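You operate a simulated robot arm through the tools that you are given. There is no shell and no other tool. Be economical: measure what you need, move in short steps, check, and stop when the job is done.

Carry out the task below with a simulated robot arm. There is one attempt and no reset: what you move stays moved.

TASK
Press noodles onto the wide plate: one full turn of the crank.
Fine: stand the press on the plate first; put it back after; slide the plate to the counter's edge. Set down upright: noodle press.
Where things are to end (x, y in the base frame): wide plate within 3.5 cm of [13, 55].
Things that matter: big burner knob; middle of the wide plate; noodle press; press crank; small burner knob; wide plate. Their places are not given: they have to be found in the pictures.

It is judged by the outcome, as a careful person would: the job done as asked, and still so three seconds after it is handed in. It fails if anything else is knocked over, pushed out of place, dropped, spilled or broken.

THE ROBOT
A 7-joint arm with a two-finger parallel gripper, fixed in place. Base frame: the origin is at the foot of the arm, x ahead of it, y to its left, z up; the work surface is at about z = 80. Readings come in cm, degrees, newtons and seconds.
With the tool pointing down near the work surface it reaches from about 34 to 78 cm from the base axis. Its first joint turns from -166.0 to 166.0 degrees. Payload 3.91 kg.
Tool frame: the origin (TCP) lies between the finger pads and is the grasp point; the fingertips stand 3 cm ahead of it; z points along the fingers, y is the line along which they close. Largest opening 11 cm; finger width 2, thickness 1; the body of the gripper, 4.8 by 11.2 cm, starts 5.5 cm behind the TCP.
Orientation is told as [roll, pitch, yaw] about the base's x, y, z axes, in that order, counted from this pose: with the fingers straight down and closing along the base's y, the tool's x points along the base's -x, its y along +y and its z along -z.

THE INTERFACE
- The arm moves only by the tool apply_moves. Its argument "rows" is text: rows parted by semicolons, each of 7 numbers parted by spaces: the shift along the tool's x, y, z in mm, then the turn, a rotation vector about the tool's x, y, z in degrees, then the gripper command, from -1 (fully open) to 1 (shut), values between in proportion. In form: tx ty tz ax ay az fingers; .... A call has 1 to 10 rows; each row is the pose to reach, as a shift and turn from the pose commanded when the call began, along the tool's axes at that moment. Rows are played at 5 a second. More than 5 cm and 8.6 degrees between two rows, or a gripper value outside its range, and nothing of the call is played. A pose out of reach is approached as far as the arm can. The call stops where the force on the tool passes 40 N (or 10 N more than at its start, if that is more) or the arm is blocked; 0.2 s more then pass. The fingers move at their own pace (about 15.3 cm/s each) and stop on an object; they squeeze with about 34 N. The grip force told is the motor's: it shows also when the fingers shut on nothing. Time passes only in rows, and 0.2 s behind the last, so rows that repeat a pose let the fingers close. The reply holds the time, the measured pose of the TCP, the force on the tool along the base axes, the opening and the grip force, in the units named above and with some noise, with the torque about the TCP (base axes, N m) and any sound that the robot's microphone picked up, and new pictures: "show" is both (left out), scene, wrist or none.
- Cameras (640 x 400 px; columns grow to the right, rows downward): "scene" is fixed at [22, -65.15, 156.4]; the picture's right is [0.94, -0.34, 0.00], its down [-0.18, -0.50, -0.85] and it looks along [0.29, 0.80, -0.53] (base axes); focal length 369 px, centre (320, 200). "wrist" rides on the gripper at [7.7, 0.7, -11.4] in the tool frame; the picture's right is [-0.09, 1.00, 0.00], its down [-0.80, -0.07, -0.59] and it looks along [-0.59, -0.05, 0.80] (tool axes); focal length 270 px, centre (320, 200).
- slide_trunk(by): slides the trunk up (or, below 0, down) by that many cm; the arm rides with it, the base frame stays. It gives what a move gives, with no picture.
- pixel_to_xyz(camera, pixels): for up to 12 pixels [column, row] of the newest picture of that camera ("zoom" is the newest enlarged one), the place [x, y, z] in the base frame of the surface seen there, good to about 0.2 cm. No time passes.
- zoom(camera, box): a new picture of the part [left, top, right, bottom] of that camera's present view, enlarged. No time passes.
- finish_job(): hands the job in; it is judged then, once.

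Keep the steps short. Do not move on a guess: measure, check each grasp and each placing, and mend mistakes. In all there are 80 turns and 200 pictures (those below and enlarged ones count). Leave the gripper open and the arm clear of the work at the hand-in unless told otherwise, and finish with a single line.

The tools are called after ">>>" by a JSON object that holds its "api" and its "payload". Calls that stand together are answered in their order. apply_moves: Moves the arm, as the interface text tells. Its arguments: {"type":"object","properties":{"rows":{"type":"string"},"show":{"type":"string","enum":["both","scene","wrist","none"]}},"required":["rows"]} The other tools are called the same way: slide_trunk (by) slides the trunk up or down; pixel_to_xyz (camera, pixels) gives the place of the surface under pixels of a picture; zoom (camera, box) takes an enlarged picture of a part of a camera's view; finish_job () hands the job in.

At the start:

```text
time: 0.0
tool_pos: [21.36, 46.53, 118.35]
tcp_rot: [0.0, 0.0, 0.1]
ft_force: [-0.6, 0.0, 0.9]
moment: [0.0, -0.02, -0.02]
grip_width: 11.0
finger_force: 0.0
trunk travel left (down, up): [-55.0, 6.0]
```

scene: 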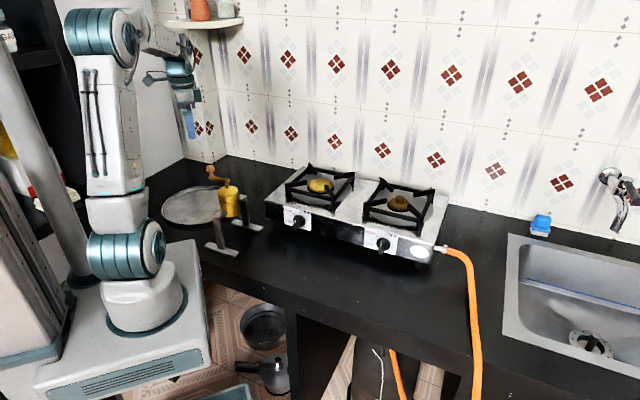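
wrist: 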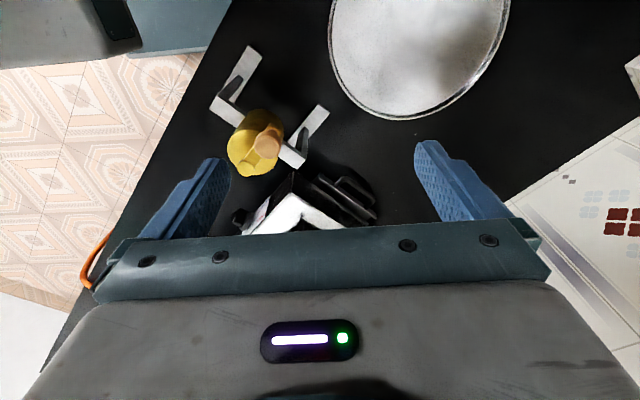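

I see the plate around scene (192,205), the yellow press at (229,200) with crank at (212,172). Zooming to look in detail.

>>> {"api": "zoom", "payload": {"camera": "scene", "box": [150, 150, 310, 260]}}

>>> {"api": "zoom", "payload": {"camera": "wrist", "box": [180, 20, 400, 240]}}

```text
3.64 times, centred on (230, 205) of scene
```

zoom: 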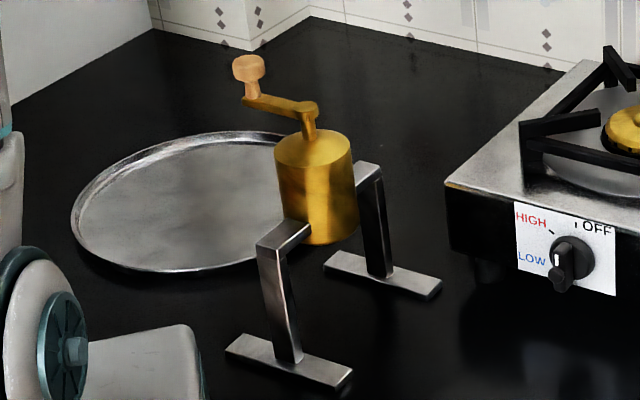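

```text
1.82 times, centred on (290, 130) of wrist
```

zoom: 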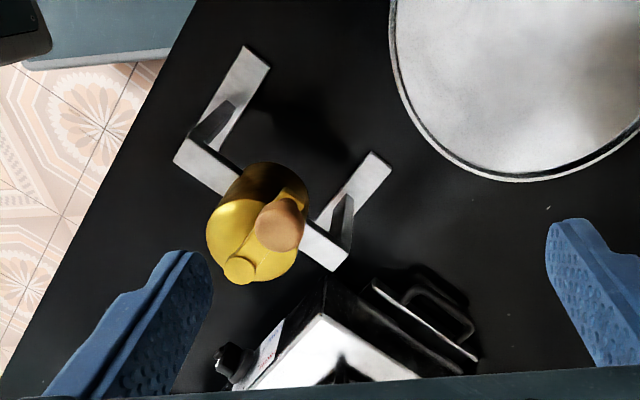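

The frame has feet, legs and a top bar, with a brass cylinder and a crank. Measuring points on all of them.

>>> {"api": "pixel_to_xyz", "payload": {"camera": "zoom", "pixels": [[258, 55], [184, 158], [374, 160], [338, 262], [240, 268], [282, 222], [235, 225], [205, 160], [325, 235], [396, 60], [520, 178], [628, 135]]}}

>>> {"api": "pixel_to_xyz", "payload": {"camera": "scene", "pixels": [[211, 169], [213, 178], [227, 180], [229, 192], [230, 205], [219, 213], [243, 198], [209, 244], [235, 253], [241, 222], [265, 230], [190, 205]]}}

```text
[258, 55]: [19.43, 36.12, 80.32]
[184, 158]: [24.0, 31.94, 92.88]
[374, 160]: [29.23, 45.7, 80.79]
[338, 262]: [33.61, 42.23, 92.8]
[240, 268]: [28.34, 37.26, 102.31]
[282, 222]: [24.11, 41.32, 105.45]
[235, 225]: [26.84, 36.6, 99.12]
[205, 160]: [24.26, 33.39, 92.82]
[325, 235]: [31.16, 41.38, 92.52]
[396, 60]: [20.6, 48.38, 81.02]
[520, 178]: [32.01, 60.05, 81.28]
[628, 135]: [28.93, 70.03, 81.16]
```

```text
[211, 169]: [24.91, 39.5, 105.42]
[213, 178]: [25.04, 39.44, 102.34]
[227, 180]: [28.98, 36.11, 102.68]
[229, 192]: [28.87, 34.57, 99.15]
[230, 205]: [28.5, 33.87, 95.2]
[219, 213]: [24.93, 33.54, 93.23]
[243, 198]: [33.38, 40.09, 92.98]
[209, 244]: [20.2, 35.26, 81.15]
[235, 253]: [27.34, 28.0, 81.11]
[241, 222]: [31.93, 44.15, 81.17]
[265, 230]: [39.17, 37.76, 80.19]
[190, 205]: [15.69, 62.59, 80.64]
```

Next, the plate's rim extents and counter edges, with the stove's nearest corner.

>>> {"api": "pixel_to_xyz", "payload": {"camera": "scene", "pixels": [[162, 206], [200, 187], [191, 224], [175, 194], [173, 219], [215, 189], [208, 221], [219, 205], [266, 202], [194, 190], [165, 212], [183, 223]]}}

>>> {"api": "pixel_to_xyz", "payload": {"camera": "wrist", "pixels": [[330, 50], [345, 90], [390, 117], [440, 110], [490, 70], [508, 20], [331, 10], [420, 50], [190, 60], [110, 210], [240, 215], [420, 20]]}}

```text
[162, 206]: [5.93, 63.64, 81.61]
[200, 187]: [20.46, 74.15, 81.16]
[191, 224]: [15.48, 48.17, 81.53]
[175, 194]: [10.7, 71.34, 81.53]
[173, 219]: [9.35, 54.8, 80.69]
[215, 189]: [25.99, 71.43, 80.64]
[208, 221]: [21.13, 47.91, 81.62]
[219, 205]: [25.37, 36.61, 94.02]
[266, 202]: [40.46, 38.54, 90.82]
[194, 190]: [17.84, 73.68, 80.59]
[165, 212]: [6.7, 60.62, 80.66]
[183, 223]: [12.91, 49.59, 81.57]
```

```text
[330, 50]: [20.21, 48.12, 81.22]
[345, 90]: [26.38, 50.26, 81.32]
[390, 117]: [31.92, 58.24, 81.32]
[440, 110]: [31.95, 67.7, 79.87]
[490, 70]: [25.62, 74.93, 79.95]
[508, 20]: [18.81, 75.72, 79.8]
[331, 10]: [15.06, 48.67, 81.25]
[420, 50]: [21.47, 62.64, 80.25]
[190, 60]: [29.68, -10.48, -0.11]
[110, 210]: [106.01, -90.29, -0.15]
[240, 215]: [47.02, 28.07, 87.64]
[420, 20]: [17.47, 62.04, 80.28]
```

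Plate: centre ≈ (19.0, 61.2), radius ≈ 13.3. Press axis ≈ (28.8, 36.9), bar along (1,1)/√2, crank arm along (-1,1)/√2, cylinder top z ≈ 99. I'll go above the press at the present height and turn the tool so that the fingers close along the bar (yaw -45).

>>> {"api": "apply_moves", "payload": {"rows": "-12 -16 0 0 0 7.5 -1; -24 -32 0 0 0 15 -1; -36 -48 0 0 0 22.5 -1; -48 -64 0 0 0 30 -1; -60 -80 0 0 0 37.5 -1; -73 -96 0 0 0 45 -1; -73 -96 0 0 0 45 -1"}}

```text
time: 1.6
tool_pos: [28.59, 36.85, 118.36]
tcp_rot: [0.0, 0.0, -45.0]
ft_force: [-0.2, -0.5, 0.3]
moment: [0.01, -0.01, -0.02]
grip_width: 11.01
finger_force: 0.1
trunk travel left (down, up): [-55.0, 6.0]
```

scene: 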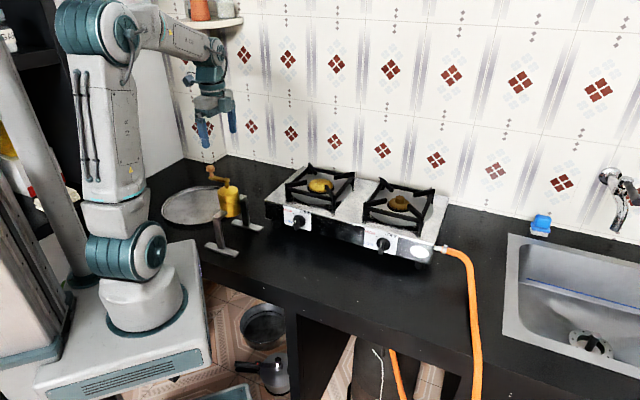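
wrist: 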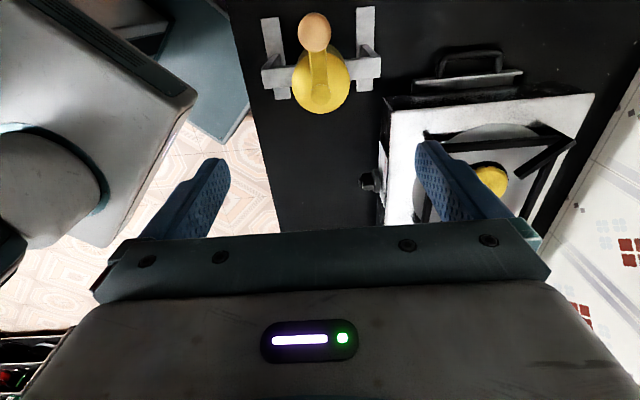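

Alignment looks good: bar horizontal in the wrist view, crank vertical. Zooming for precise measurement.

>>> {"api": "zoom", "payload": {"camera": "wrist", "box": [240, 0, 400, 120]}}

```text
3.33 times, centred on (320, 60) of wrist
```

zoom: 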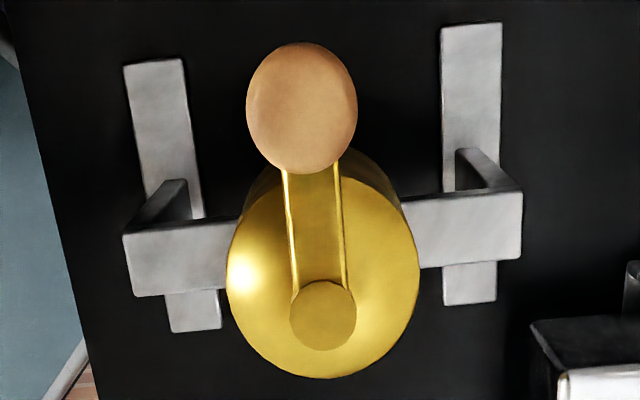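

>>> {"api": "pixel_to_xyz", "payload": {"camera": "zoom", "pixels": [[236, 300], [412, 300], [323, 370], [323, 315], [302, 105], [252, 105], [350, 105], [302, 55], [128, 260], [518, 240], [155, 70], [470, 35]]}}

>>> {"api": "pixel_to_xyz", "payload": {"camera": "zoom", "pixels": [[302, 160], [318, 200], [318, 260], [195, 325], [470, 298], [250, 330], [400, 330], [180, 250], [460, 230], [60, 230]]}}

```text
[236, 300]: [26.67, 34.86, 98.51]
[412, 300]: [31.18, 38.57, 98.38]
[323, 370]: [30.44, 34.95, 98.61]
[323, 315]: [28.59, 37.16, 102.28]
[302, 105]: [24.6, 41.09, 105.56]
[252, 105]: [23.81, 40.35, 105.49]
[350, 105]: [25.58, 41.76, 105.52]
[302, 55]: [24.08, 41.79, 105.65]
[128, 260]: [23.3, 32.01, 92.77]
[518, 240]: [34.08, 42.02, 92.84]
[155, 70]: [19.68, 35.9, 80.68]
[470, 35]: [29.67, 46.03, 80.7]
```

```text
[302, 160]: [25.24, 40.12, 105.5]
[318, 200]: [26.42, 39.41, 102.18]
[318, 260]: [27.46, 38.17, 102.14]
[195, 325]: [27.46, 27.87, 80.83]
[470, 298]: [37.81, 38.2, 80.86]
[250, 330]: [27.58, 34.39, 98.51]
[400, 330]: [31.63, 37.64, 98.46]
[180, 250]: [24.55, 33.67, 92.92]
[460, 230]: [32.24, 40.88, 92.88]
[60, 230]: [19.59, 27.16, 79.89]
```

Axis ≈ (28.7, 37.0); cylinder top 98.5, hub top 102.3, knob centre (24.7, 41.0) with top 105.6, crank radius 5.66. Descending to TCP z ≈ 97.7 with fingers open (body will be 0.9 cm above the hub).

>>> {"api": "apply_moves", "payload": {"rows": "0 2 40 0 0 0 -1; 0 2 80 0 0 0 -1; 0 2 120 0 0 0 -1; 0 2 150 0 0 0 -1; 0 2 175 0 0 0 -1; 0 2 195 0 0 0 -1; 0 2 206 0 0 0 -1; 0 2 206 0 0 0 -1"}}

```text
time: 3.4
tool_pos: [28.86, 36.86, 97.7]
tcp_rot: [0.0, -0.1, -44.8]
ft_force: [0.5, 0.2, 0.7]
moment: [-0.02, -0.01, 0.01]
grip_width: 10.99
finger_force: 0.1
trunk travel left (down, up): [-55.0, 6.0]
```

scene: 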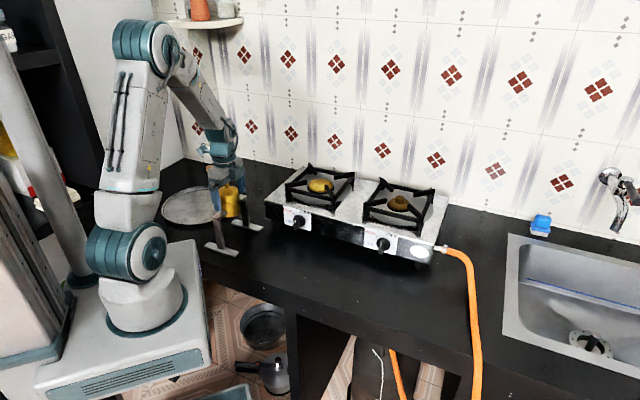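
wrist: 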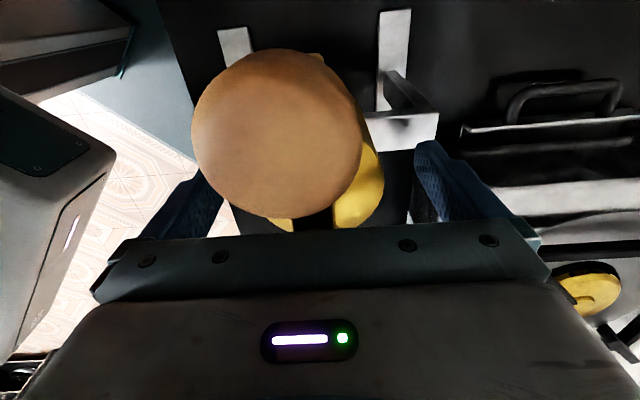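

In position with no contact. Closing on the cylinder.

>>> {"api": "apply_moves", "payload": {"rows": "0 0 0 0 0 0 -0.3; 0 0 0 0 0 0 0.2; 0 0 0 0 0 0 1; 0 0 0 0 0 0 1; 0 0 0 0 0 0 1", "show": "wrist"}}

```text
time: 4.6
tool_pos: [28.89, 36.93, 97.67]
tcp_rot: [0.0, 0.0, -44.9]
ft_force: [-4.1, -4.4, -0.2]
moment: [-0.01, -0.17, 0.0]
grip_width: 6.38
finger_force: 33.8
trunk travel left (down, up): [-55.0, 6.0]
```

wrist: 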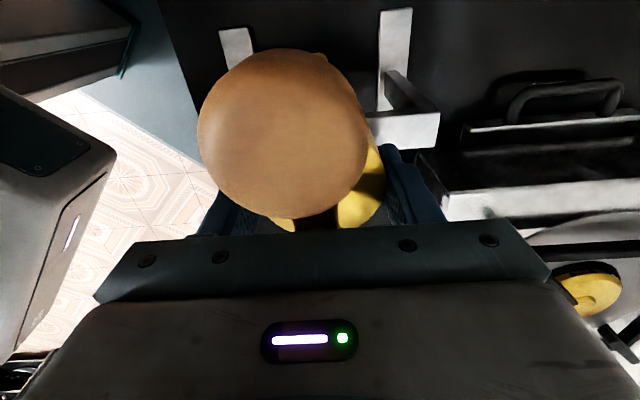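

Gripped, 6.4 cm. Lifting gently 4 cm.

>>> {"api": "apply_moves", "payload": {"rows": "0 0 -3 0 0 0 1; 0 0 -8 0 0 0 1; 0 0 -16 0 0 0 1; 0 0 -26 0 0 0 1; 0 0 -40 0 0 0 1; 0 0 -40 0 0 0 1"}}

```text
time: 6.0
tool_pos: [28.84, 36.98, 101.53]
tcp_rot: [-0.1, -0.1, -44.8]
ft_force: [-0.4, 0.2, -16.5]
moment: [0.03, -0.17, -0.01]
grip_width: 6.39
finger_force: 34.1
trunk travel left (down, up): [-55.0, 6.0]
```

scene: 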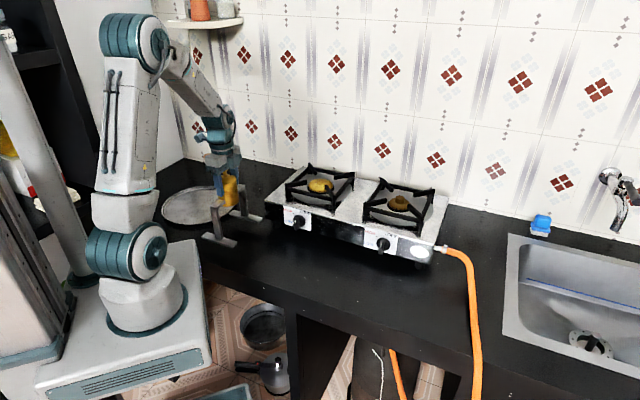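
wrist: 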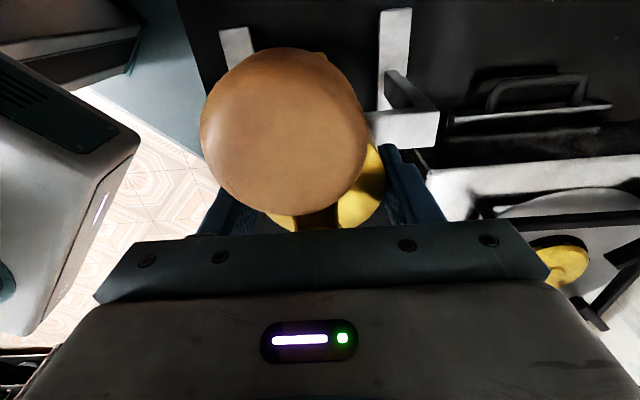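

Held: 16.5 N (1.7 kg), upright. Carrying it 24 cm along tool x and 10.2 cm along tool y to stand over the plate's middle.

>>> {"api": "apply_moves", "payload": {"rows": "10 4 -5 0 0 0 1; 32 13 -5 0 0 0 1; 60 25 -5 0 0 0 1; 92 39 -5 0 0 0 1; 124 53 -5 0 0 0 1; 156 67 -5 0 0 0 1; 188 81 -5 0 0 0 1; 216 92 -5 0 0 0 1; 233 100 -5 0 0 0 1; 239 102 -5 0 0 0 1"}}

```text
time: 8.2
tool_pos: [18.88, 61.12, 101.99]
tcp_rot: [-0.1, -0.1, -44.9]
ft_force: [0.5, -0.2, -17.0]
moment: [-0.01, -0.17, 0.0]
grip_width: 6.37
finger_force: 34.0
trunk travel left (down, up): [-55.0, 6.0]
```

scene: 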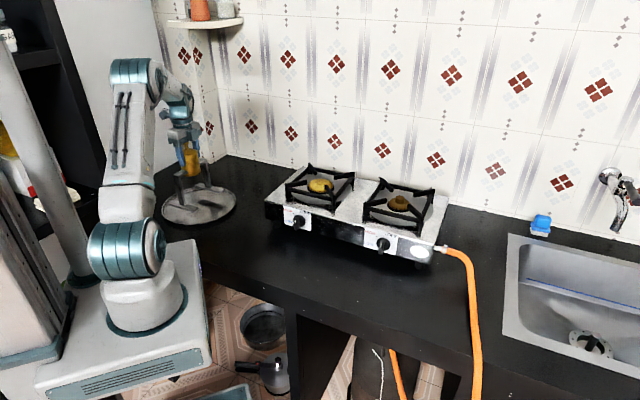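
wrist: 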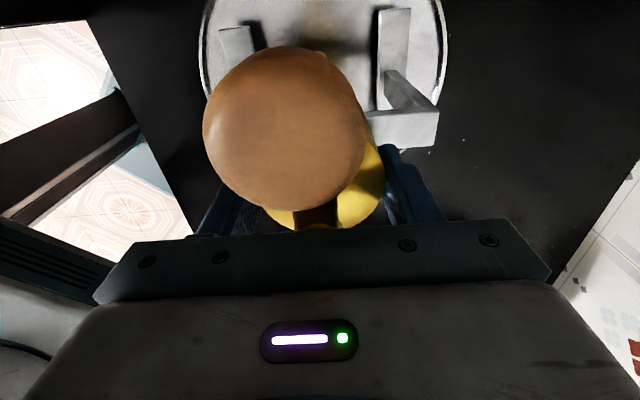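

Over the plate. Rechecking the plate rim now that it's less occluded.

>>> {"api": "zoom", "payload": {"camera": "scene", "box": [140, 140, 260, 240]}}

```text
4.00 times, centred on (200, 190) of scene
```

zoom: 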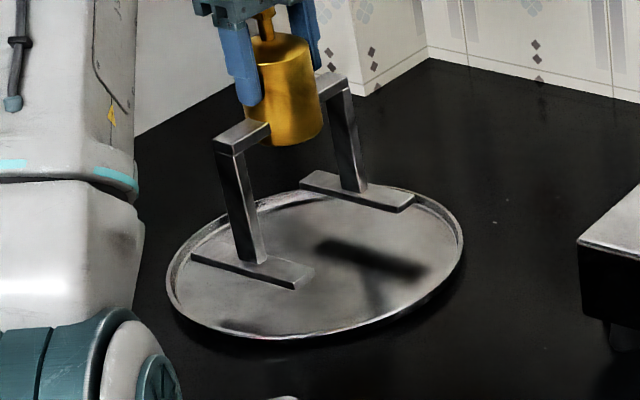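

>>> {"api": "pixel_to_xyz", "payload": {"camera": "zoom", "pixels": [[168, 290], [200, 325], [255, 337], [320, 332], [380, 312], [430, 282], [460, 245], [445, 210], [415, 192], [230, 218], [300, 260], [385, 208]]}}

```text
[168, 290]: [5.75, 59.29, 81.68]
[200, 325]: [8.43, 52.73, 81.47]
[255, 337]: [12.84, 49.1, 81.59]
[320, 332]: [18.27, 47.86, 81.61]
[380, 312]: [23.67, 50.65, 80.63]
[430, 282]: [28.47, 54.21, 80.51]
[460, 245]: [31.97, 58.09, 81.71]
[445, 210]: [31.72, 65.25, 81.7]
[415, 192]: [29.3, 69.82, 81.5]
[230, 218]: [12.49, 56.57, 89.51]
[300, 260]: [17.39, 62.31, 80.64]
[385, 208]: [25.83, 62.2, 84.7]
```

Circle fit gives centre (19.0, 61.2), R 13.3; the press is over it. Plate floor is 80.6, so contact expected at TCP z ≈ 98.3. Lowering.

>>> {"api": "apply_moves", "payload": {"rows": "2 0 10 0 0 0 1; 2 0 20 0 0 0 1; 2 0 27 0 0 0 1; 2 0 31 0 0 0 1; 2 0 33 0 0 0 1; 2 0 34.5 0 0 0 1; 2 0 35.5 0 0 0 1; 2 0 36.5 0 0 0 1; 2 0 36.5 0 0 0 1", "show": "scene"}}

```text
time: 10.2
tool_pos: [18.87, 61.41, 98.44]
tcp_rot: [0.0, 0.0, -44.9]
ft_force: [0.5, -0.2, -13.1]
moment: [0.17, -0.09, 0.02]
grip_width: 6.35
finger_force: 34.0
trunk travel left (down, up): [-55.0, 6.0]
```

scene: 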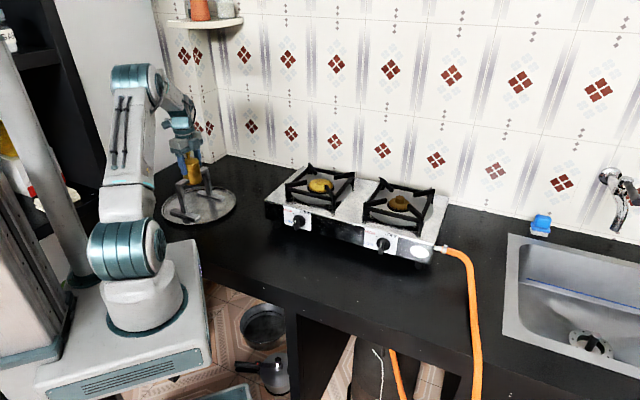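

Contact is beginning (16.5→13 N). Down another 1–2 mm.

>>> {"api": "apply_moves", "payload": {"rows": "0 0 0.7 0 0 0 1; 0 0 1.4 0 0 0 1; 0 0 2 0 0 0 1; 0 0 2 0 0 0 1", "show": "none"}}

```text
time: 11.2
tool_pos: [18.8, 61.41, 98.38]
tcp_rot: [0.0, 0.0, -44.9]
ft_force: [-0.5, 2.4, -0.4]
moment: [-0.8, 0.08, -0.02]
grip_width: 6.37
finger_force: 34.1
trunk travel left (down, up): [-55.0, 6.0]
```

Fully standing (force ≈ 0). Releasing, then rising straight up.

>>> {"api": "apply_moves", "payload": {"rows": "0 0 0 0 0 0 0.1; 0 0 0 0 0 0 -0.4; 0 0 0 0 0 0 -1; 0 0 -20 0 0 0 -1; 0 0 -60 0 0 0 -1; 0 0 -100 0 0 0 -1; 0 0 -140 0 0 0 -1; 0 0 -180 0 0 0 -1; 0 0 -180 0 0 0 -1"}}

```text
time: 13.2
tool_pos: [18.74, 61.15, 116.38]
tcp_rot: [0.0, 0.1, -44.9]
ft_force: [1.2, -0.4, 0.2]
moment: [0.02, -0.01, 0.04]
grip_width: 11.03
finger_force: 0.1
trunk travel left (down, up): [-55.0, 6.0]
```

scene: 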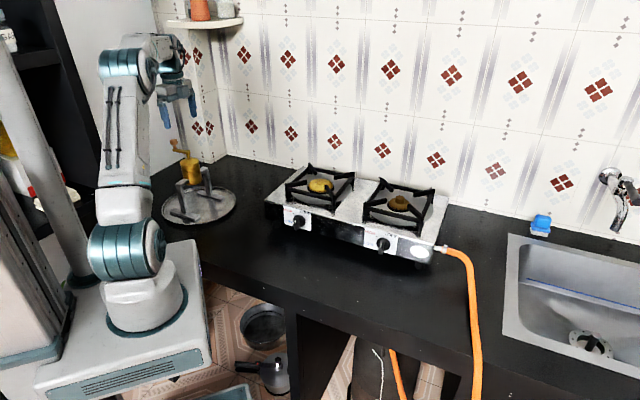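
wrist: 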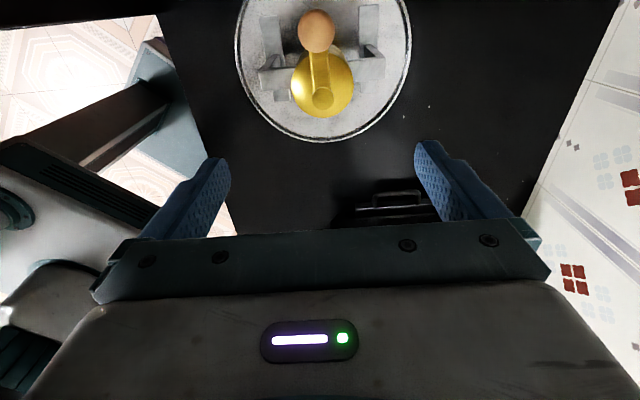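

>>> {"api": "zoom", "payload": {"camera": "wrist", "box": [220, 0, 420, 150]}}

```text
2.67 times, centred on (320, 75) of wrist
```

zoom: 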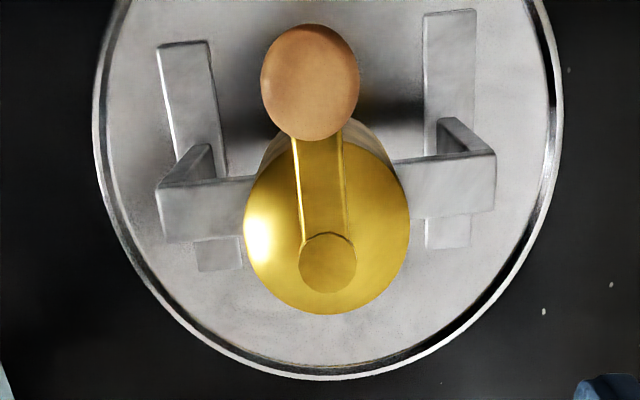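

The press stands on the plate, within the rim. Measuring the hub, knob, bar ends and feet.

>>> {"api": "pixel_to_xyz", "payload": {"camera": "zoom", "pixels": [[327, 262], [310, 80], [266, 80], [354, 80], [310, 32], [310, 128], [164, 210], [492, 180], [180, 52], [450, 20], [320, 180], [218, 260]]}}

```text
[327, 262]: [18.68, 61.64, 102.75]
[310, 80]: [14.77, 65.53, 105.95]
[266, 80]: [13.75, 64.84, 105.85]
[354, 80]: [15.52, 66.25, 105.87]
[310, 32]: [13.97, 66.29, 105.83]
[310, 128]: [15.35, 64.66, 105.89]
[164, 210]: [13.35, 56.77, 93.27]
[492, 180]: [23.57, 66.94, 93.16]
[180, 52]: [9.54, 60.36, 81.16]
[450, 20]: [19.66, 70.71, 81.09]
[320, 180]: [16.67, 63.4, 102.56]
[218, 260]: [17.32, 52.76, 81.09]
```

Axis ≈ (18.6, 61.65), knob centre ≈ (14.7, 65.5), top 105.9, arm top 102.6; crank radius 5.55. I'll cage the knob loosely between fingers closing tangentially and rotate clockwise, yaw following the crank. That needs starting at yaw 135 (range 135→-45, regrasp). First going above the knob while turning the tool.

>>> {"api": "apply_moves", "payload": {"rows": "7 0 0 0 0 -7.5 -1; 15 0 0 0 0 -15 -1; 22 1 0 0 0 -22.5 -1; 30 1 0 0 0 -30 -1; 37 1 0 0 0 -37.5 -1; 45 2 0 0 0 -45 -1; 52 2 0 0 0 -52.5 -1; 59 2 0 0 0 -60 -1", "show": "none"}}

>>> {"api": "apply_moves", "payload": {"rows": "0 0 0 0 0 -7.5 -1; 0 0 0 0 0 -15 -1; 0 0 0 0 0 -22.5 -1; 0 0 0 0 0 -30 -1; 0 0 0 0 0 -37.5 -1; 0 0 0 0 0 -45 -1; 0 0 0 0 0 -52.5 -1; 0 0 0 0 0 -60 -1", "show": "none"}}

>>> {"api": "apply_moves", "payload": {"rows": "0 0 0 0 0 -7.5 -0.8; 0 0 0 0 0 -15 -0.6; 0 0 0 0 0 -22.5 -0.4; 0 0 0 0 0 -30 -0.2; 0 0 0 0 0 -37.5 0; 0 0 0 0 0 -45 0; 0 0 0 0 0 -52.5 0; 0 0 0 0 0 -60 0; 0 0 0 0 0 -60 0"}}

```text
time: 15.0
tool_pos: [14.78, 65.4, 116.39]
tcp_rot: [0.0, 0.1, 15.2]
ft_force: [-0.7, -1.0, 0.4]
moment: [-0.01, -0.03, 0.01]
grip_width: 10.99
finger_force: 0.1
trunk travel left (down, up): [-55.0, 6.0]
```

```text
time: 16.8
tool_pos: [14.86, 65.55, 116.52]
tcp_rot: [0.0, 0.0, 75.2]
ft_force: [-0.1, -1.2, -0.4]
moment: [-0.01, -0.03, -0.02]
grip_width: 11.01
finger_force: 0.0
trunk travel left (down, up): [-55.0, 6.0]
```

```text
time: 18.8
tool_pos: [14.76, 65.57, 116.29]
tcp_rot: [0.1, 0.0, 135.2]
ft_force: [-0.7, 1.0, -0.1]
moment: [0.02, 0.06, 0.0]
grip_width: 5.51
finger_force: 0.0
trunk travel left (down, up): [-55.0, 6.0]
```

scene: 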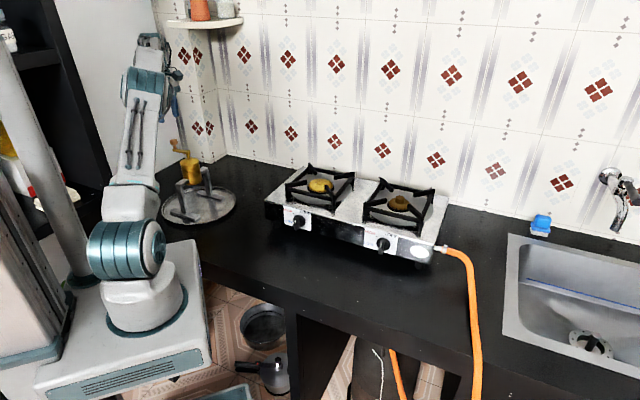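
wrist: 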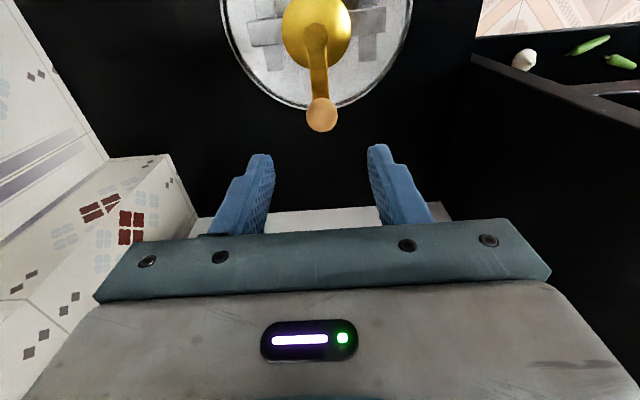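

Yaw 135 reached, knob in line between the fingers (scene pixel (320,115) wrist). Lowering to z ≈ 105.9 with 5.5 cm opening, then narrowing to ~3 cm.

>>> {"api": "apply_moves", "payload": {"rows": "0 0 30 0 0 0 0; 0 0 60 0 0 0 0; 0 0 80 0 0 0 0; 0 0 95 0 0 0 0; 0 0 104 0 0 0 0; 0 0 104 0 0 0 0.2; 0 0 104 0 0 0 0.45; 0 0 104 0 0 0 0.45"}}

```text
time: 20.6
tool_pos: [14.63, 65.46, 105.84]
tcp_rot: [0.0, 0.1, 135.2]
ft_force: [-0.4, 0.1, 0.0]
moment: [0.02, -0.01, 0.02]
grip_width: 3.02
finger_force: 0.0
trunk travel left (down, up): [-55.0, 6.0]
```

scene: 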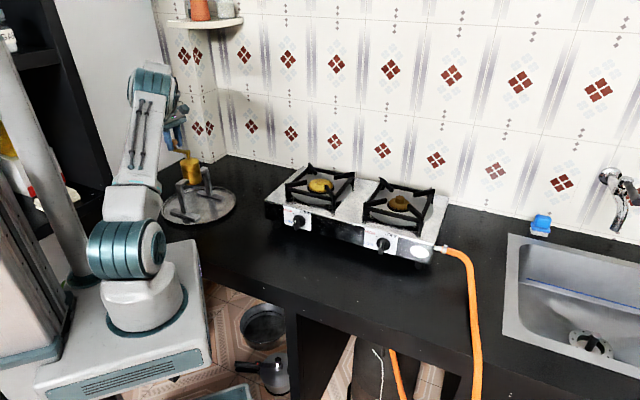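
wrist: 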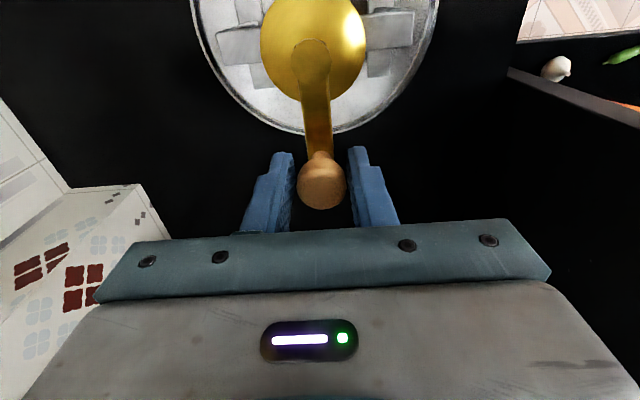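

Knob is caged between the fingers. First 60° clockwise, slowly.

>>> {"api": "apply_moves", "payload": {"rows": "0.5 -7.2 0 0 0 7.5 0.45; 1.9 -14.4 0 0 0 15 0.45; 4.2 -21.2 0 0 0 22.5 0.45; 7.4 -27.8 0 0 0 30 0.45; 11.5 -33.8 0 0 0 37.5 0.45; 16.3 -39.2 0 0 0 45 0.45; 21.7 -44 0 0 0 52.5 0.45; 27.8 -48.1 0 0 0 60 0.45"}}

```text
time: 22.4
tool_pos: [20.26, 66.9, 106.02]
tcp_rot: [-0.1, 0.0, 74.9]
ft_force: [-1.7, -0.1, 0.5]
moment: [0.02, 0.01, -0.03]
grip_width: 3.04
finger_force: 0.3
trunk travel left (down, up): [-55.0, 6.0]
```

scene: 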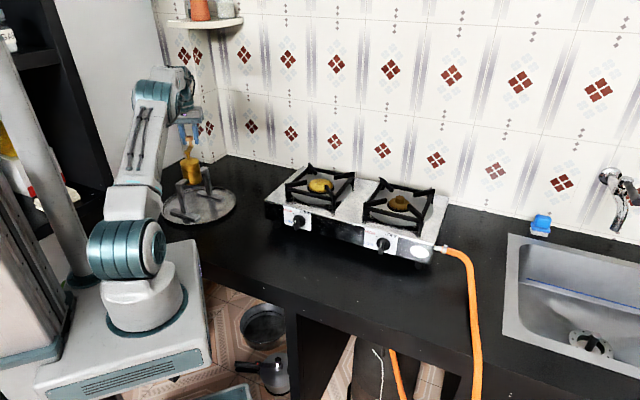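
wrist: 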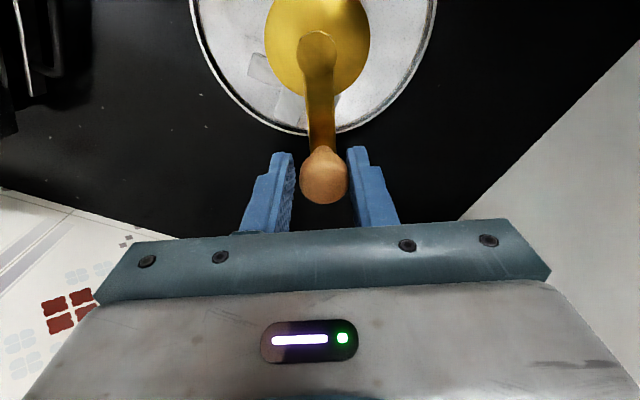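

The crank follows with ~2 N, press stays put. Continuing the next two 60° pieces.

>>> {"api": "apply_moves", "payload": {"rows": "0.5 -7.2 0 0 0 7.5 0.45; 1.9 -14.4 0 0 0 15 0.45; 4.2 -21.2 0 0 0 22.5 0.45; 7.4 -27.8 0 0 0 30 0.45; 11.5 -33.8 0 0 0 37.5 0.45; 16.3 -39.2 0 0 0 45 0.45; 21.7 -44 0 0 0 52.5 0.45; 27.8 -48.1 0 0 0 60 0.45", "show": "wrist"}}

>>> {"api": "apply_moves", "payload": {"rows": "0.5 -7.2 0 0 0 7.5 0.45; 1.9 -14.4 0 0 0 15 0.45; 4.2 -21.2 0 0 0 22.5 0.45; 7.4 -27.8 0 0 0 30 0.45; 11.5 -33.8 0 0 0 37.5 0.45; 16.3 -39.2 0 0 0 45 0.45; 21.7 -44 0 0 0 52.5 0.45; 27.8 -48.1 0 0 0 60 0.45"}}

```text
time: 24.2
tool_pos: [24.19, 62.99, 105.78]
tcp_rot: [0.0, 0.0, 15.0]
ft_force: [-0.1, 0.4, 0.4]
moment: [-0.01, 0.04, 0.01]
grip_width: 3.02
finger_force: 0.7
trunk travel left (down, up): [-55.0, 6.0]
```

wrist: 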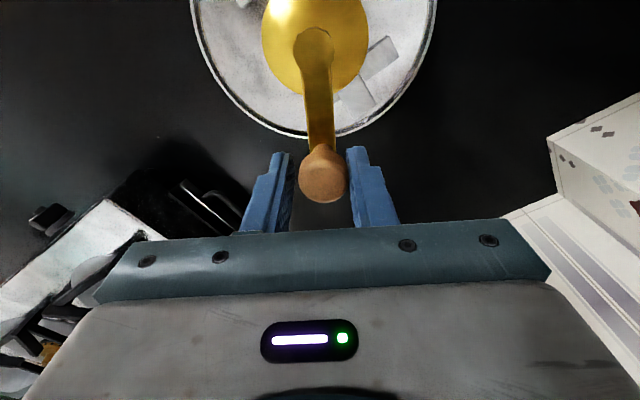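

```text
time: 26.0
tool_pos: [22.72, 57.64, 105.94]
tcp_rot: [-0.1, -0.1, -45.1]
ft_force: [0.0, -0.9, -0.3]
moment: [0.07, -0.02, -0.02]
grip_width: 3.07
finger_force: 0.1
trunk travel left (down, up): [-55.0, 6.0]
```

scene: 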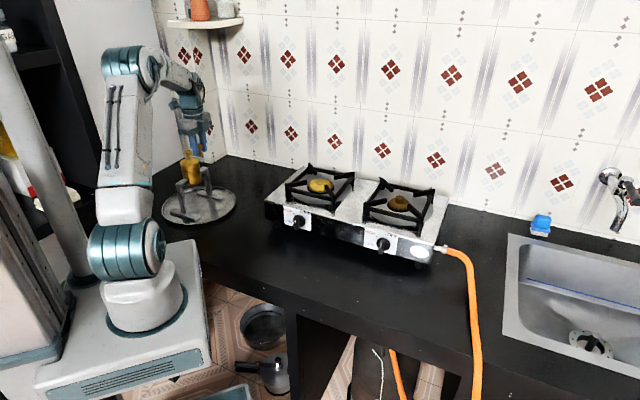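
wrist: 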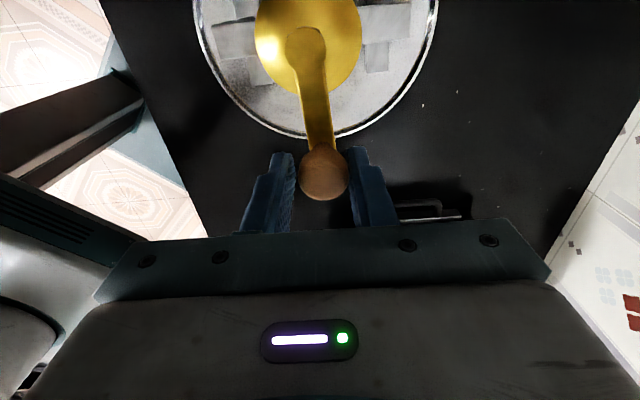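

Half a turn done. Open, rise above the knob, and turn the tool back 180° for the second half.

>>> {"api": "apply_moves", "payload": {"rows": "0 0 0 0 0 0 0; 0 0 0 0 0 0 0; 0 0 -20 0 0 0 0; 0 0 -50 0 0 0 0; 0 0 -60 0 0 -7.5 0; 0 0 -60 0 0 -15 0; 0 0 -60 0 0 -22.5 0; 0 0 -60 0 0 -30 0; 0 0 -60 0 0 -37.5 0; 0 0 -60 0 0 -45 0", "show": "none"}}

>>> {"api": "apply_moves", "payload": {"rows": "0 0 0 0 0 -7.5 0; 0 0 0 0 0 -15 0; 0 0 0 0 0 -22.5 0; 0 0 0 0 0 -30 0; 0 0 0 0 0 -37.5 0; 0 0 0 0 0 -45 0; 0 0 0 0 0 -52.5 0; 0 0 0 0 0 -60 0; 0 0 0 0 0 -67.5 0", "show": "none"}}

>>> {"api": "apply_moves", "payload": {"rows": "0 0 0 0 0 -7.5 0; 0 0 0 0 0 -15 0; 0 0 0 0 0 -22.5 0; 0 0 0 0 0 -30 0; 0 0 0 0 0 -37.5 0; 0 0 0 0 0 -45 0; 0 0 0 0 0 -52.5 0; 0 0 0 0 0 -60 0; 0 0 0 0 0 -67.5 0; 0 0 0 0 0 -67.5 0"}}

```text
time: 28.2
tool_pos: [22.69, 57.75, 111.93]
tcp_rot: [-0.1, 0.0, 0.1]
ft_force: [-0.5, 0.5, 0.7]
moment: [0.0, -0.01, 0.01]
grip_width: 5.5
finger_force: 0.1
trunk travel left (down, up): [-55.0, 6.0]
```

```text
time: 30.2
tool_pos: [22.78, 57.79, 111.85]
tcp_rot: [0.0, -0.1, 67.7]
ft_force: [0.9, -1.1, -0.3]
moment: [0.03, 0.0, 0.01]
grip_width: 5.51
finger_force: 0.1
trunk travel left (down, up): [-55.0, 6.0]
```

```text
time: 32.4
tool_pos: [22.78, 57.61, 111.87]
tcp_rot: [0.1, 0.0, 135.2]
ft_force: [0.2, 0.8, 0.2]
moment: [0.0, 0.0, -0.01]
grip_width: 5.49
finger_force: 0.0
trunk travel left (down, up): [-55.0, 6.0]
```

scene: 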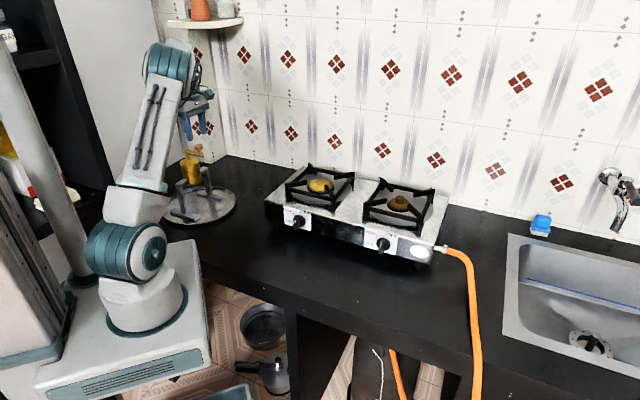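
wrist: 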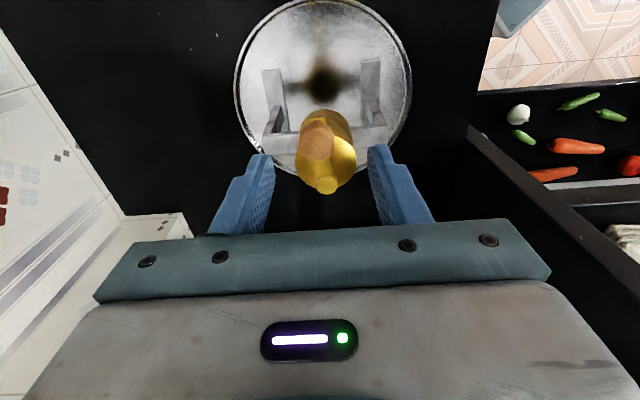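

Knob at wrist (316,140), hub at (327,185). Measuring both before descending.

>>> {"api": "pixel_to_xyz", "payload": {"camera": "wrist", "pixels": [[317, 140], [327, 186], [303, 140], [330, 140], [322, 80], [272, 150], [378, 130]]}}

```text
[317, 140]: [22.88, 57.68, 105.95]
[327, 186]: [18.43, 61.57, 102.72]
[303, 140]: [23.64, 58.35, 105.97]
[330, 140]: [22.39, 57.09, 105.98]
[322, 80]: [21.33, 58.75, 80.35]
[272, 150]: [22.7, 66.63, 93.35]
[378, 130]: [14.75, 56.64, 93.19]
```

Knob at (22.9, 57.7), 3° lag as expected; press unmoved. Descending and narrowing, then 60° steps in the mirrored frame.

>>> {"api": "apply_moves", "payload": {"rows": "0 0 20 0 0 0 0; 0 0 40 0 0 0 0; 0 0 52 0 0 0 0; 0 0 60 0 0 0 0; 0 0 60 0 0 0 0.2; 0 0 60 0 0 0 0.45; 0 0 60 0 0 0 0.45", "show": "wrist"}}

>>> {"api": "apply_moves", "payload": {"rows": "-0.5 7.2 0 0 0 7.5 0.45; -1.9 14.4 0 0 0 15 0.45; -4.2 21.2 0 0 0 22.5 0.45; -7.4 27.8 0 0 0 30 0.45; -11.5 33.8 0 0 0 37.5 0.45; -16.3 39.2 0 0 0 45 0.45; -21.7 44 0 0 0 52.5 0.45; -27.8 48.1 0 0 0 60 0.45"}}

```text
time: 34.0
tool_pos: [22.8, 57.49, 106.0]
tcp_rot: [0.0, 0.0, 135.2]
ft_force: [0.3, 0.3, -0.3]
moment: [-0.03, 0.05, -0.02]
grip_width: 3.02
finger_force: 0.2
trunk travel left (down, up): [-55.0, 6.0]
```

wrist: 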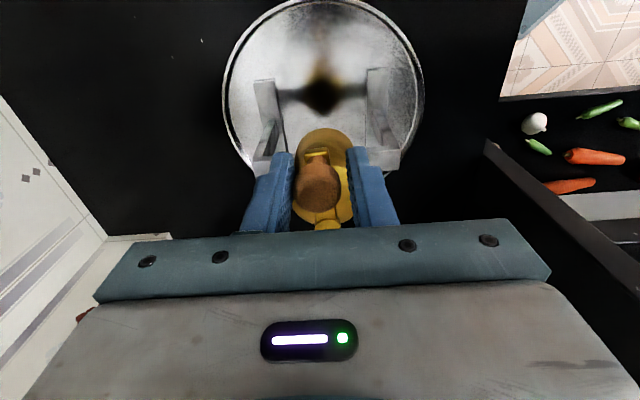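

```text
time: 35.8
tool_pos: [17.38, 56.23, 105.92]
tcp_rot: [-0.1, 0.0, 75.0]
ft_force: [0.4, 0.0, -0.2]
moment: [0.01, -0.01, 0.0]
grip_width: 3.03
finger_force: 0.2
trunk travel left (down, up): [-55.0, 6.0]
```

scene: 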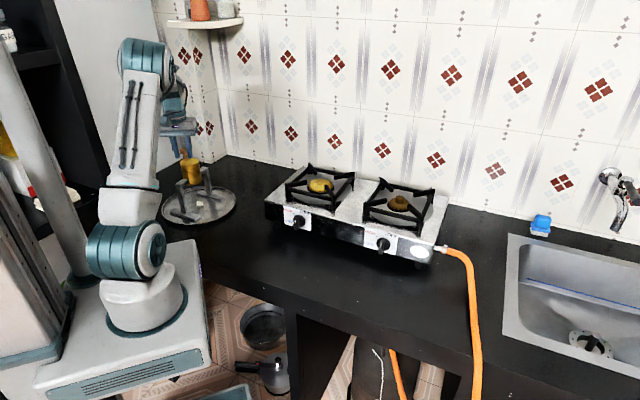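
wrist: 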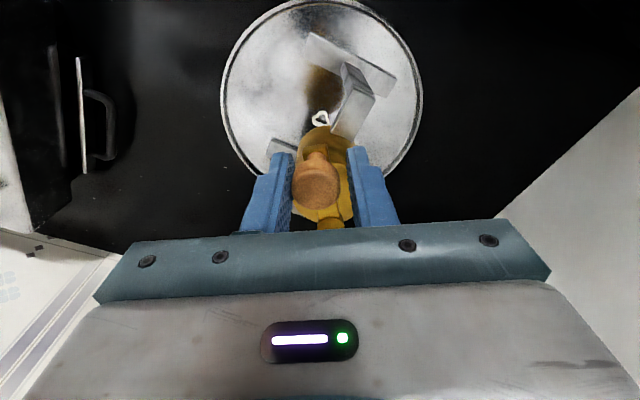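

A noodle curl has started to appear on the plate (wrist (320,118)). Continuing 60° + 60°.

>>> {"api": "apply_moves", "payload": {"rows": "-0.5 7.2 0 0 0 7.5 0.45; -1.9 14.4 0 0 0 15 0.45; -4.2 21.2 0 0 0 22.5 0.45; -7.4 27.8 0 0 0 30 0.45; -11.5 33.8 0 0 0 37.5 0.45; -16.3 39.2 0 0 0 45 0.45; -21.7 44 0 0 0 52.5 0.45; -27.8 48.1 0 0 0 60 0.45", "show": "none"}}

>>> {"api": "apply_moves", "payload": {"rows": "-0.5 7.2 0 0 0 7.5 0.45; -1.9 14.4 0 0 0 15 0.45; -4.2 21.2 0 0 0 22.5 0.45; -7.4 27.8 0 0 0 30 0.45; -11.5 33.8 0 0 0 37.5 0.45; -16.3 39.2 0 0 0 45 0.45; -21.7 44 0 0 0 52.5 0.45; -27.8 48.1 0 0 0 60 0.45"}}

```text
time: 37.6
tool_pos: [13.46, 60.17, 105.83]
tcp_rot: [0.0, 0.0, 15.0]
ft_force: [-0.4, -0.1, -0.5]
moment: [0.0, 0.01, -0.03]
grip_width: 3.04
finger_force: 0.4
trunk travel left (down, up): [-55.0, 6.0]
```

```text
time: 39.4
tool_pos: [14.85, 65.49, 105.91]
tcp_rot: [0.0, 0.0, -45.0]
ft_force: [-0.3, 0.5, -0.3]
moment: [0.0, -0.03, 0.01]
grip_width: 3.02
finger_force: 0.0
trunk travel left (down, up): [-55.0, 6.0]
```

scene: 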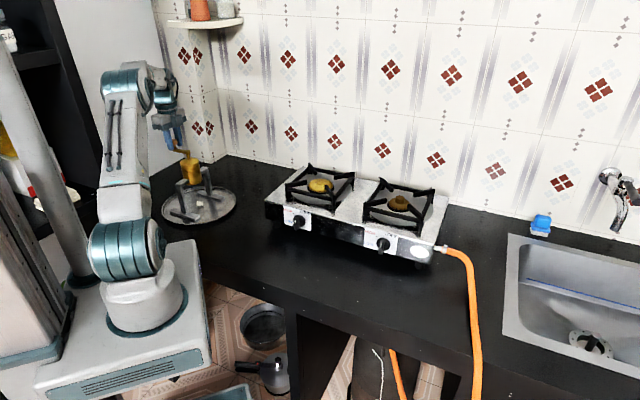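
wrist: 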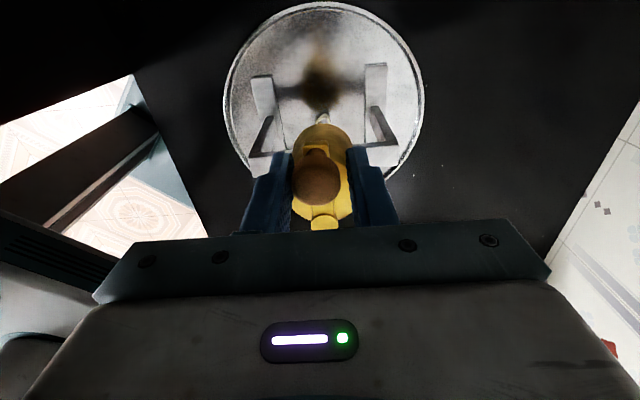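

Nearly full turn; 3–4° lag remains. Adding 6° to complete it, then opening and rising.

>>> {"api": "apply_moves", "payload": {"rows": "-0.1 2.9 0 0 0 3 0.45; -0.3 5.8 0 0 0 6 0.45; -0.3 5.8 0 0 0 6 0.45; -0.3 5.8 0 0 0 6 0; -0.3 5.8 0 0 0 6 -0.2; -0.3 5.8 -30 0 0 6 -0.2; -0.3 5.8 -70 0 0 6 -0.2; -0.3 5.8 -105 0 0 6 -1; -0.3 5.8 -105 0 0 6 -1"}}

```text
time: 41.4
tool_pos: [15.05, 66.01, 116.43]
tcp_rot: [0.0, 0.0, -50.8]
ft_force: [0.2, 0.5, -0.3]
moment: [-0.01, 0.0, 0.0]
grip_width: 10.99
finger_force: 0.0
trunk travel left (down, up): [-55.0, 6.0]
```

scene: 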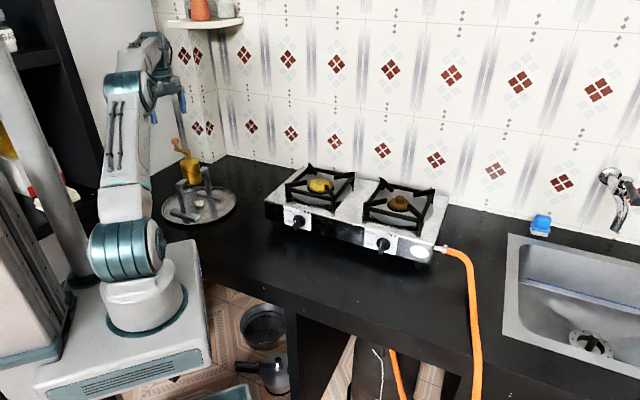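
wrist: 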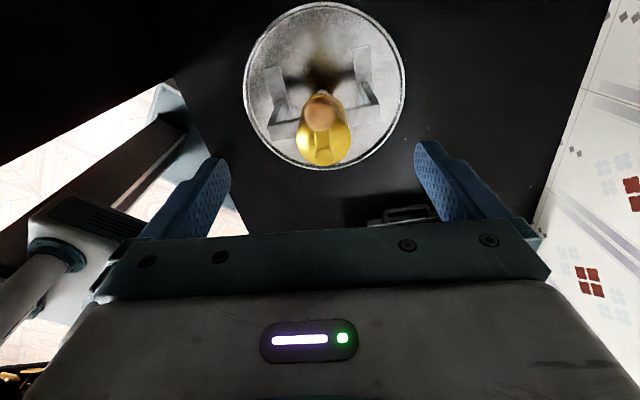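

Checking the crank's final angle and the noodles.

>>> {"api": "pixel_to_xyz", "payload": {"camera": "wrist", "pixels": [[321, 112], [325, 157], [307, 112], [336, 112], [272, 135], [377, 115]]}}

>>> {"api": "zoom", "payload": {"camera": "scene", "box": [150, 125, 250, 230]}}

```text
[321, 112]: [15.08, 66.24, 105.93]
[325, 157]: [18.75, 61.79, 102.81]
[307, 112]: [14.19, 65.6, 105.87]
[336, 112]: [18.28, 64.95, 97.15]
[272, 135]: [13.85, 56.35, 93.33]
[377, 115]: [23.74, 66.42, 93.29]
```

```text
3.81 times, centred on (200, 178) of scene
```

zoom: 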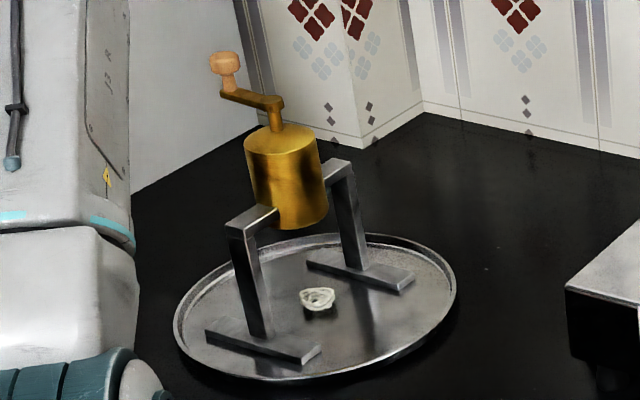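

Crank is back at its starting angle (+~3°, i.e. a full turn), a noodle coil lies mid-plate, press unmoved. Now back above the press axis with yaw -45, then down to the earlier grasp height.

>>> {"api": "apply_moves", "payload": {"rows": "-20 0 0 0 0 -2 -1; -40 0 0 0 0 -4 -1; -59 0 0 0 0 -6 -1; -59 0 40 0 0 -6 -1; -59 0 80 0 0 -6 -1; -59 0 115 0 0 -6 -1; -59 0 145 0 0 -6 -1; -59 0 167 0 0 -6 -1; -59 0 180 0 0 -6 -1; -59 0 180 0 0 -6 -1"}}

```text
time: 43.6
tool_pos: [19.14, 61.29, 98.33]
tcp_rot: [0.0, 0.0, -44.9]
ft_force: [0.6, 0.1, 0.2]
moment: [0.02, 0.0, -0.03]
grip_width: 10.98
finger_force: 0.1
trunk travel left (down, up): [-55.0, 6.0]
```

scene: 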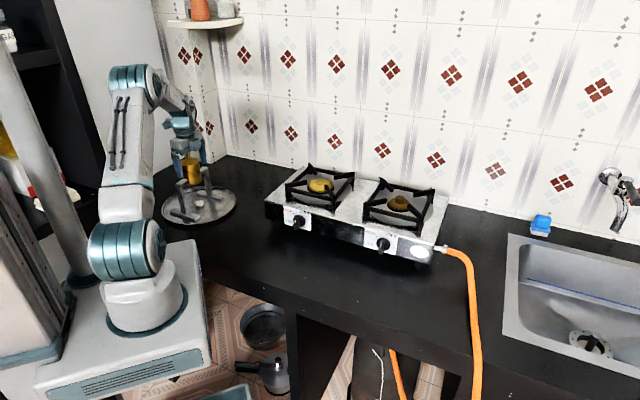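
wrist: 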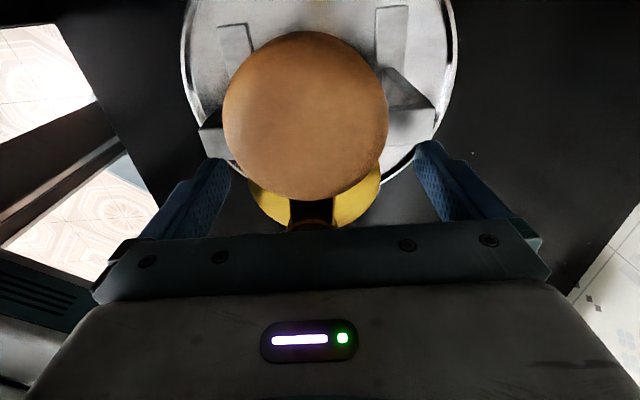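

TCP is ~0.6 cm off along tool x; shifting +5 mm, then closing.

>>> {"api": "apply_moves", "payload": {"rows": "2.5 -1 0 0 0 0 -1; 5 -1 0 0 0 0 -1; 5 -1 0 0 0 0 -0.3; 5 -1 0 0 0 0 0.2; 5 -1 0 0 0 0 1; 5 -1 0 0 0 0 1; 5 -1 0 0 0 0 1", "show": "none"}}

```text
time: 45.2
tool_pos: [18.46, 61.68, 98.33]
tcp_rot: [-0.1, 0.0, -44.8]
ft_force: [-2.3, -2.1, 0.2]
moment: [0.12, -0.14, -0.1]
grip_width: 6.39
finger_force: 34.2
trunk travel left (down, up): [-55.0, 6.0]
```

Gripped at 6.39 cm. Lifting 5 cm.

>>> {"api": "apply_moves", "payload": {"rows": "0 0 -2 0 0 0 1; 0 0 -6 0 0 0 1; 0 0 -14 0 0 0 1; 0 0 -25 0 0 0 1; 0 0 -40 0 0 0 1; 0 0 -50 0 0 0 1; 0 0 -50 0 0 0 1"}}

```text
time: 46.8
tool_pos: [18.61, 61.56, 103.35]
tcp_rot: [-0.1, -0.1, -44.9]
ft_force: [0.1, -0.3, -16.9]
moment: [0.06, -0.13, -0.02]
grip_width: 6.36
finger_force: 33.8
trunk travel left (down, up): [-55.0, 6.0]
```

scene: 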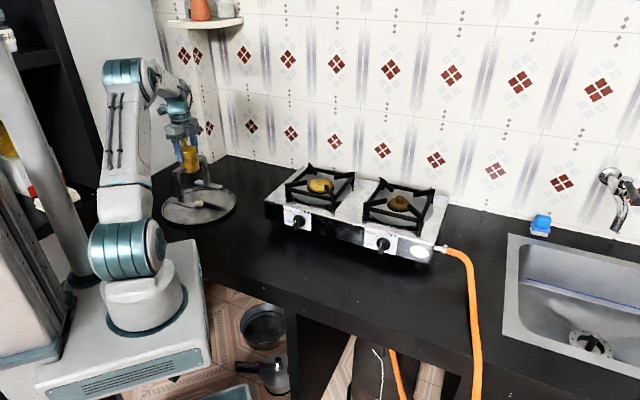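
wrist: 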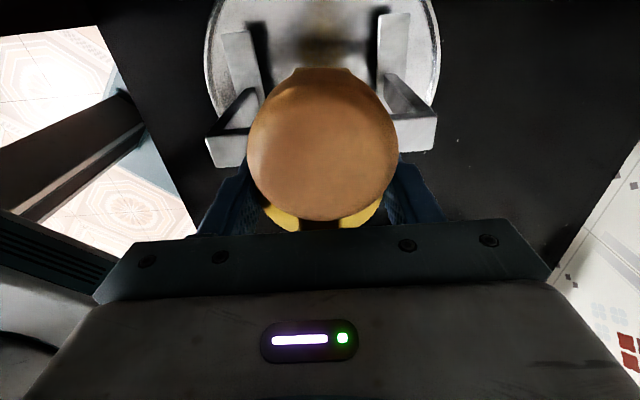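

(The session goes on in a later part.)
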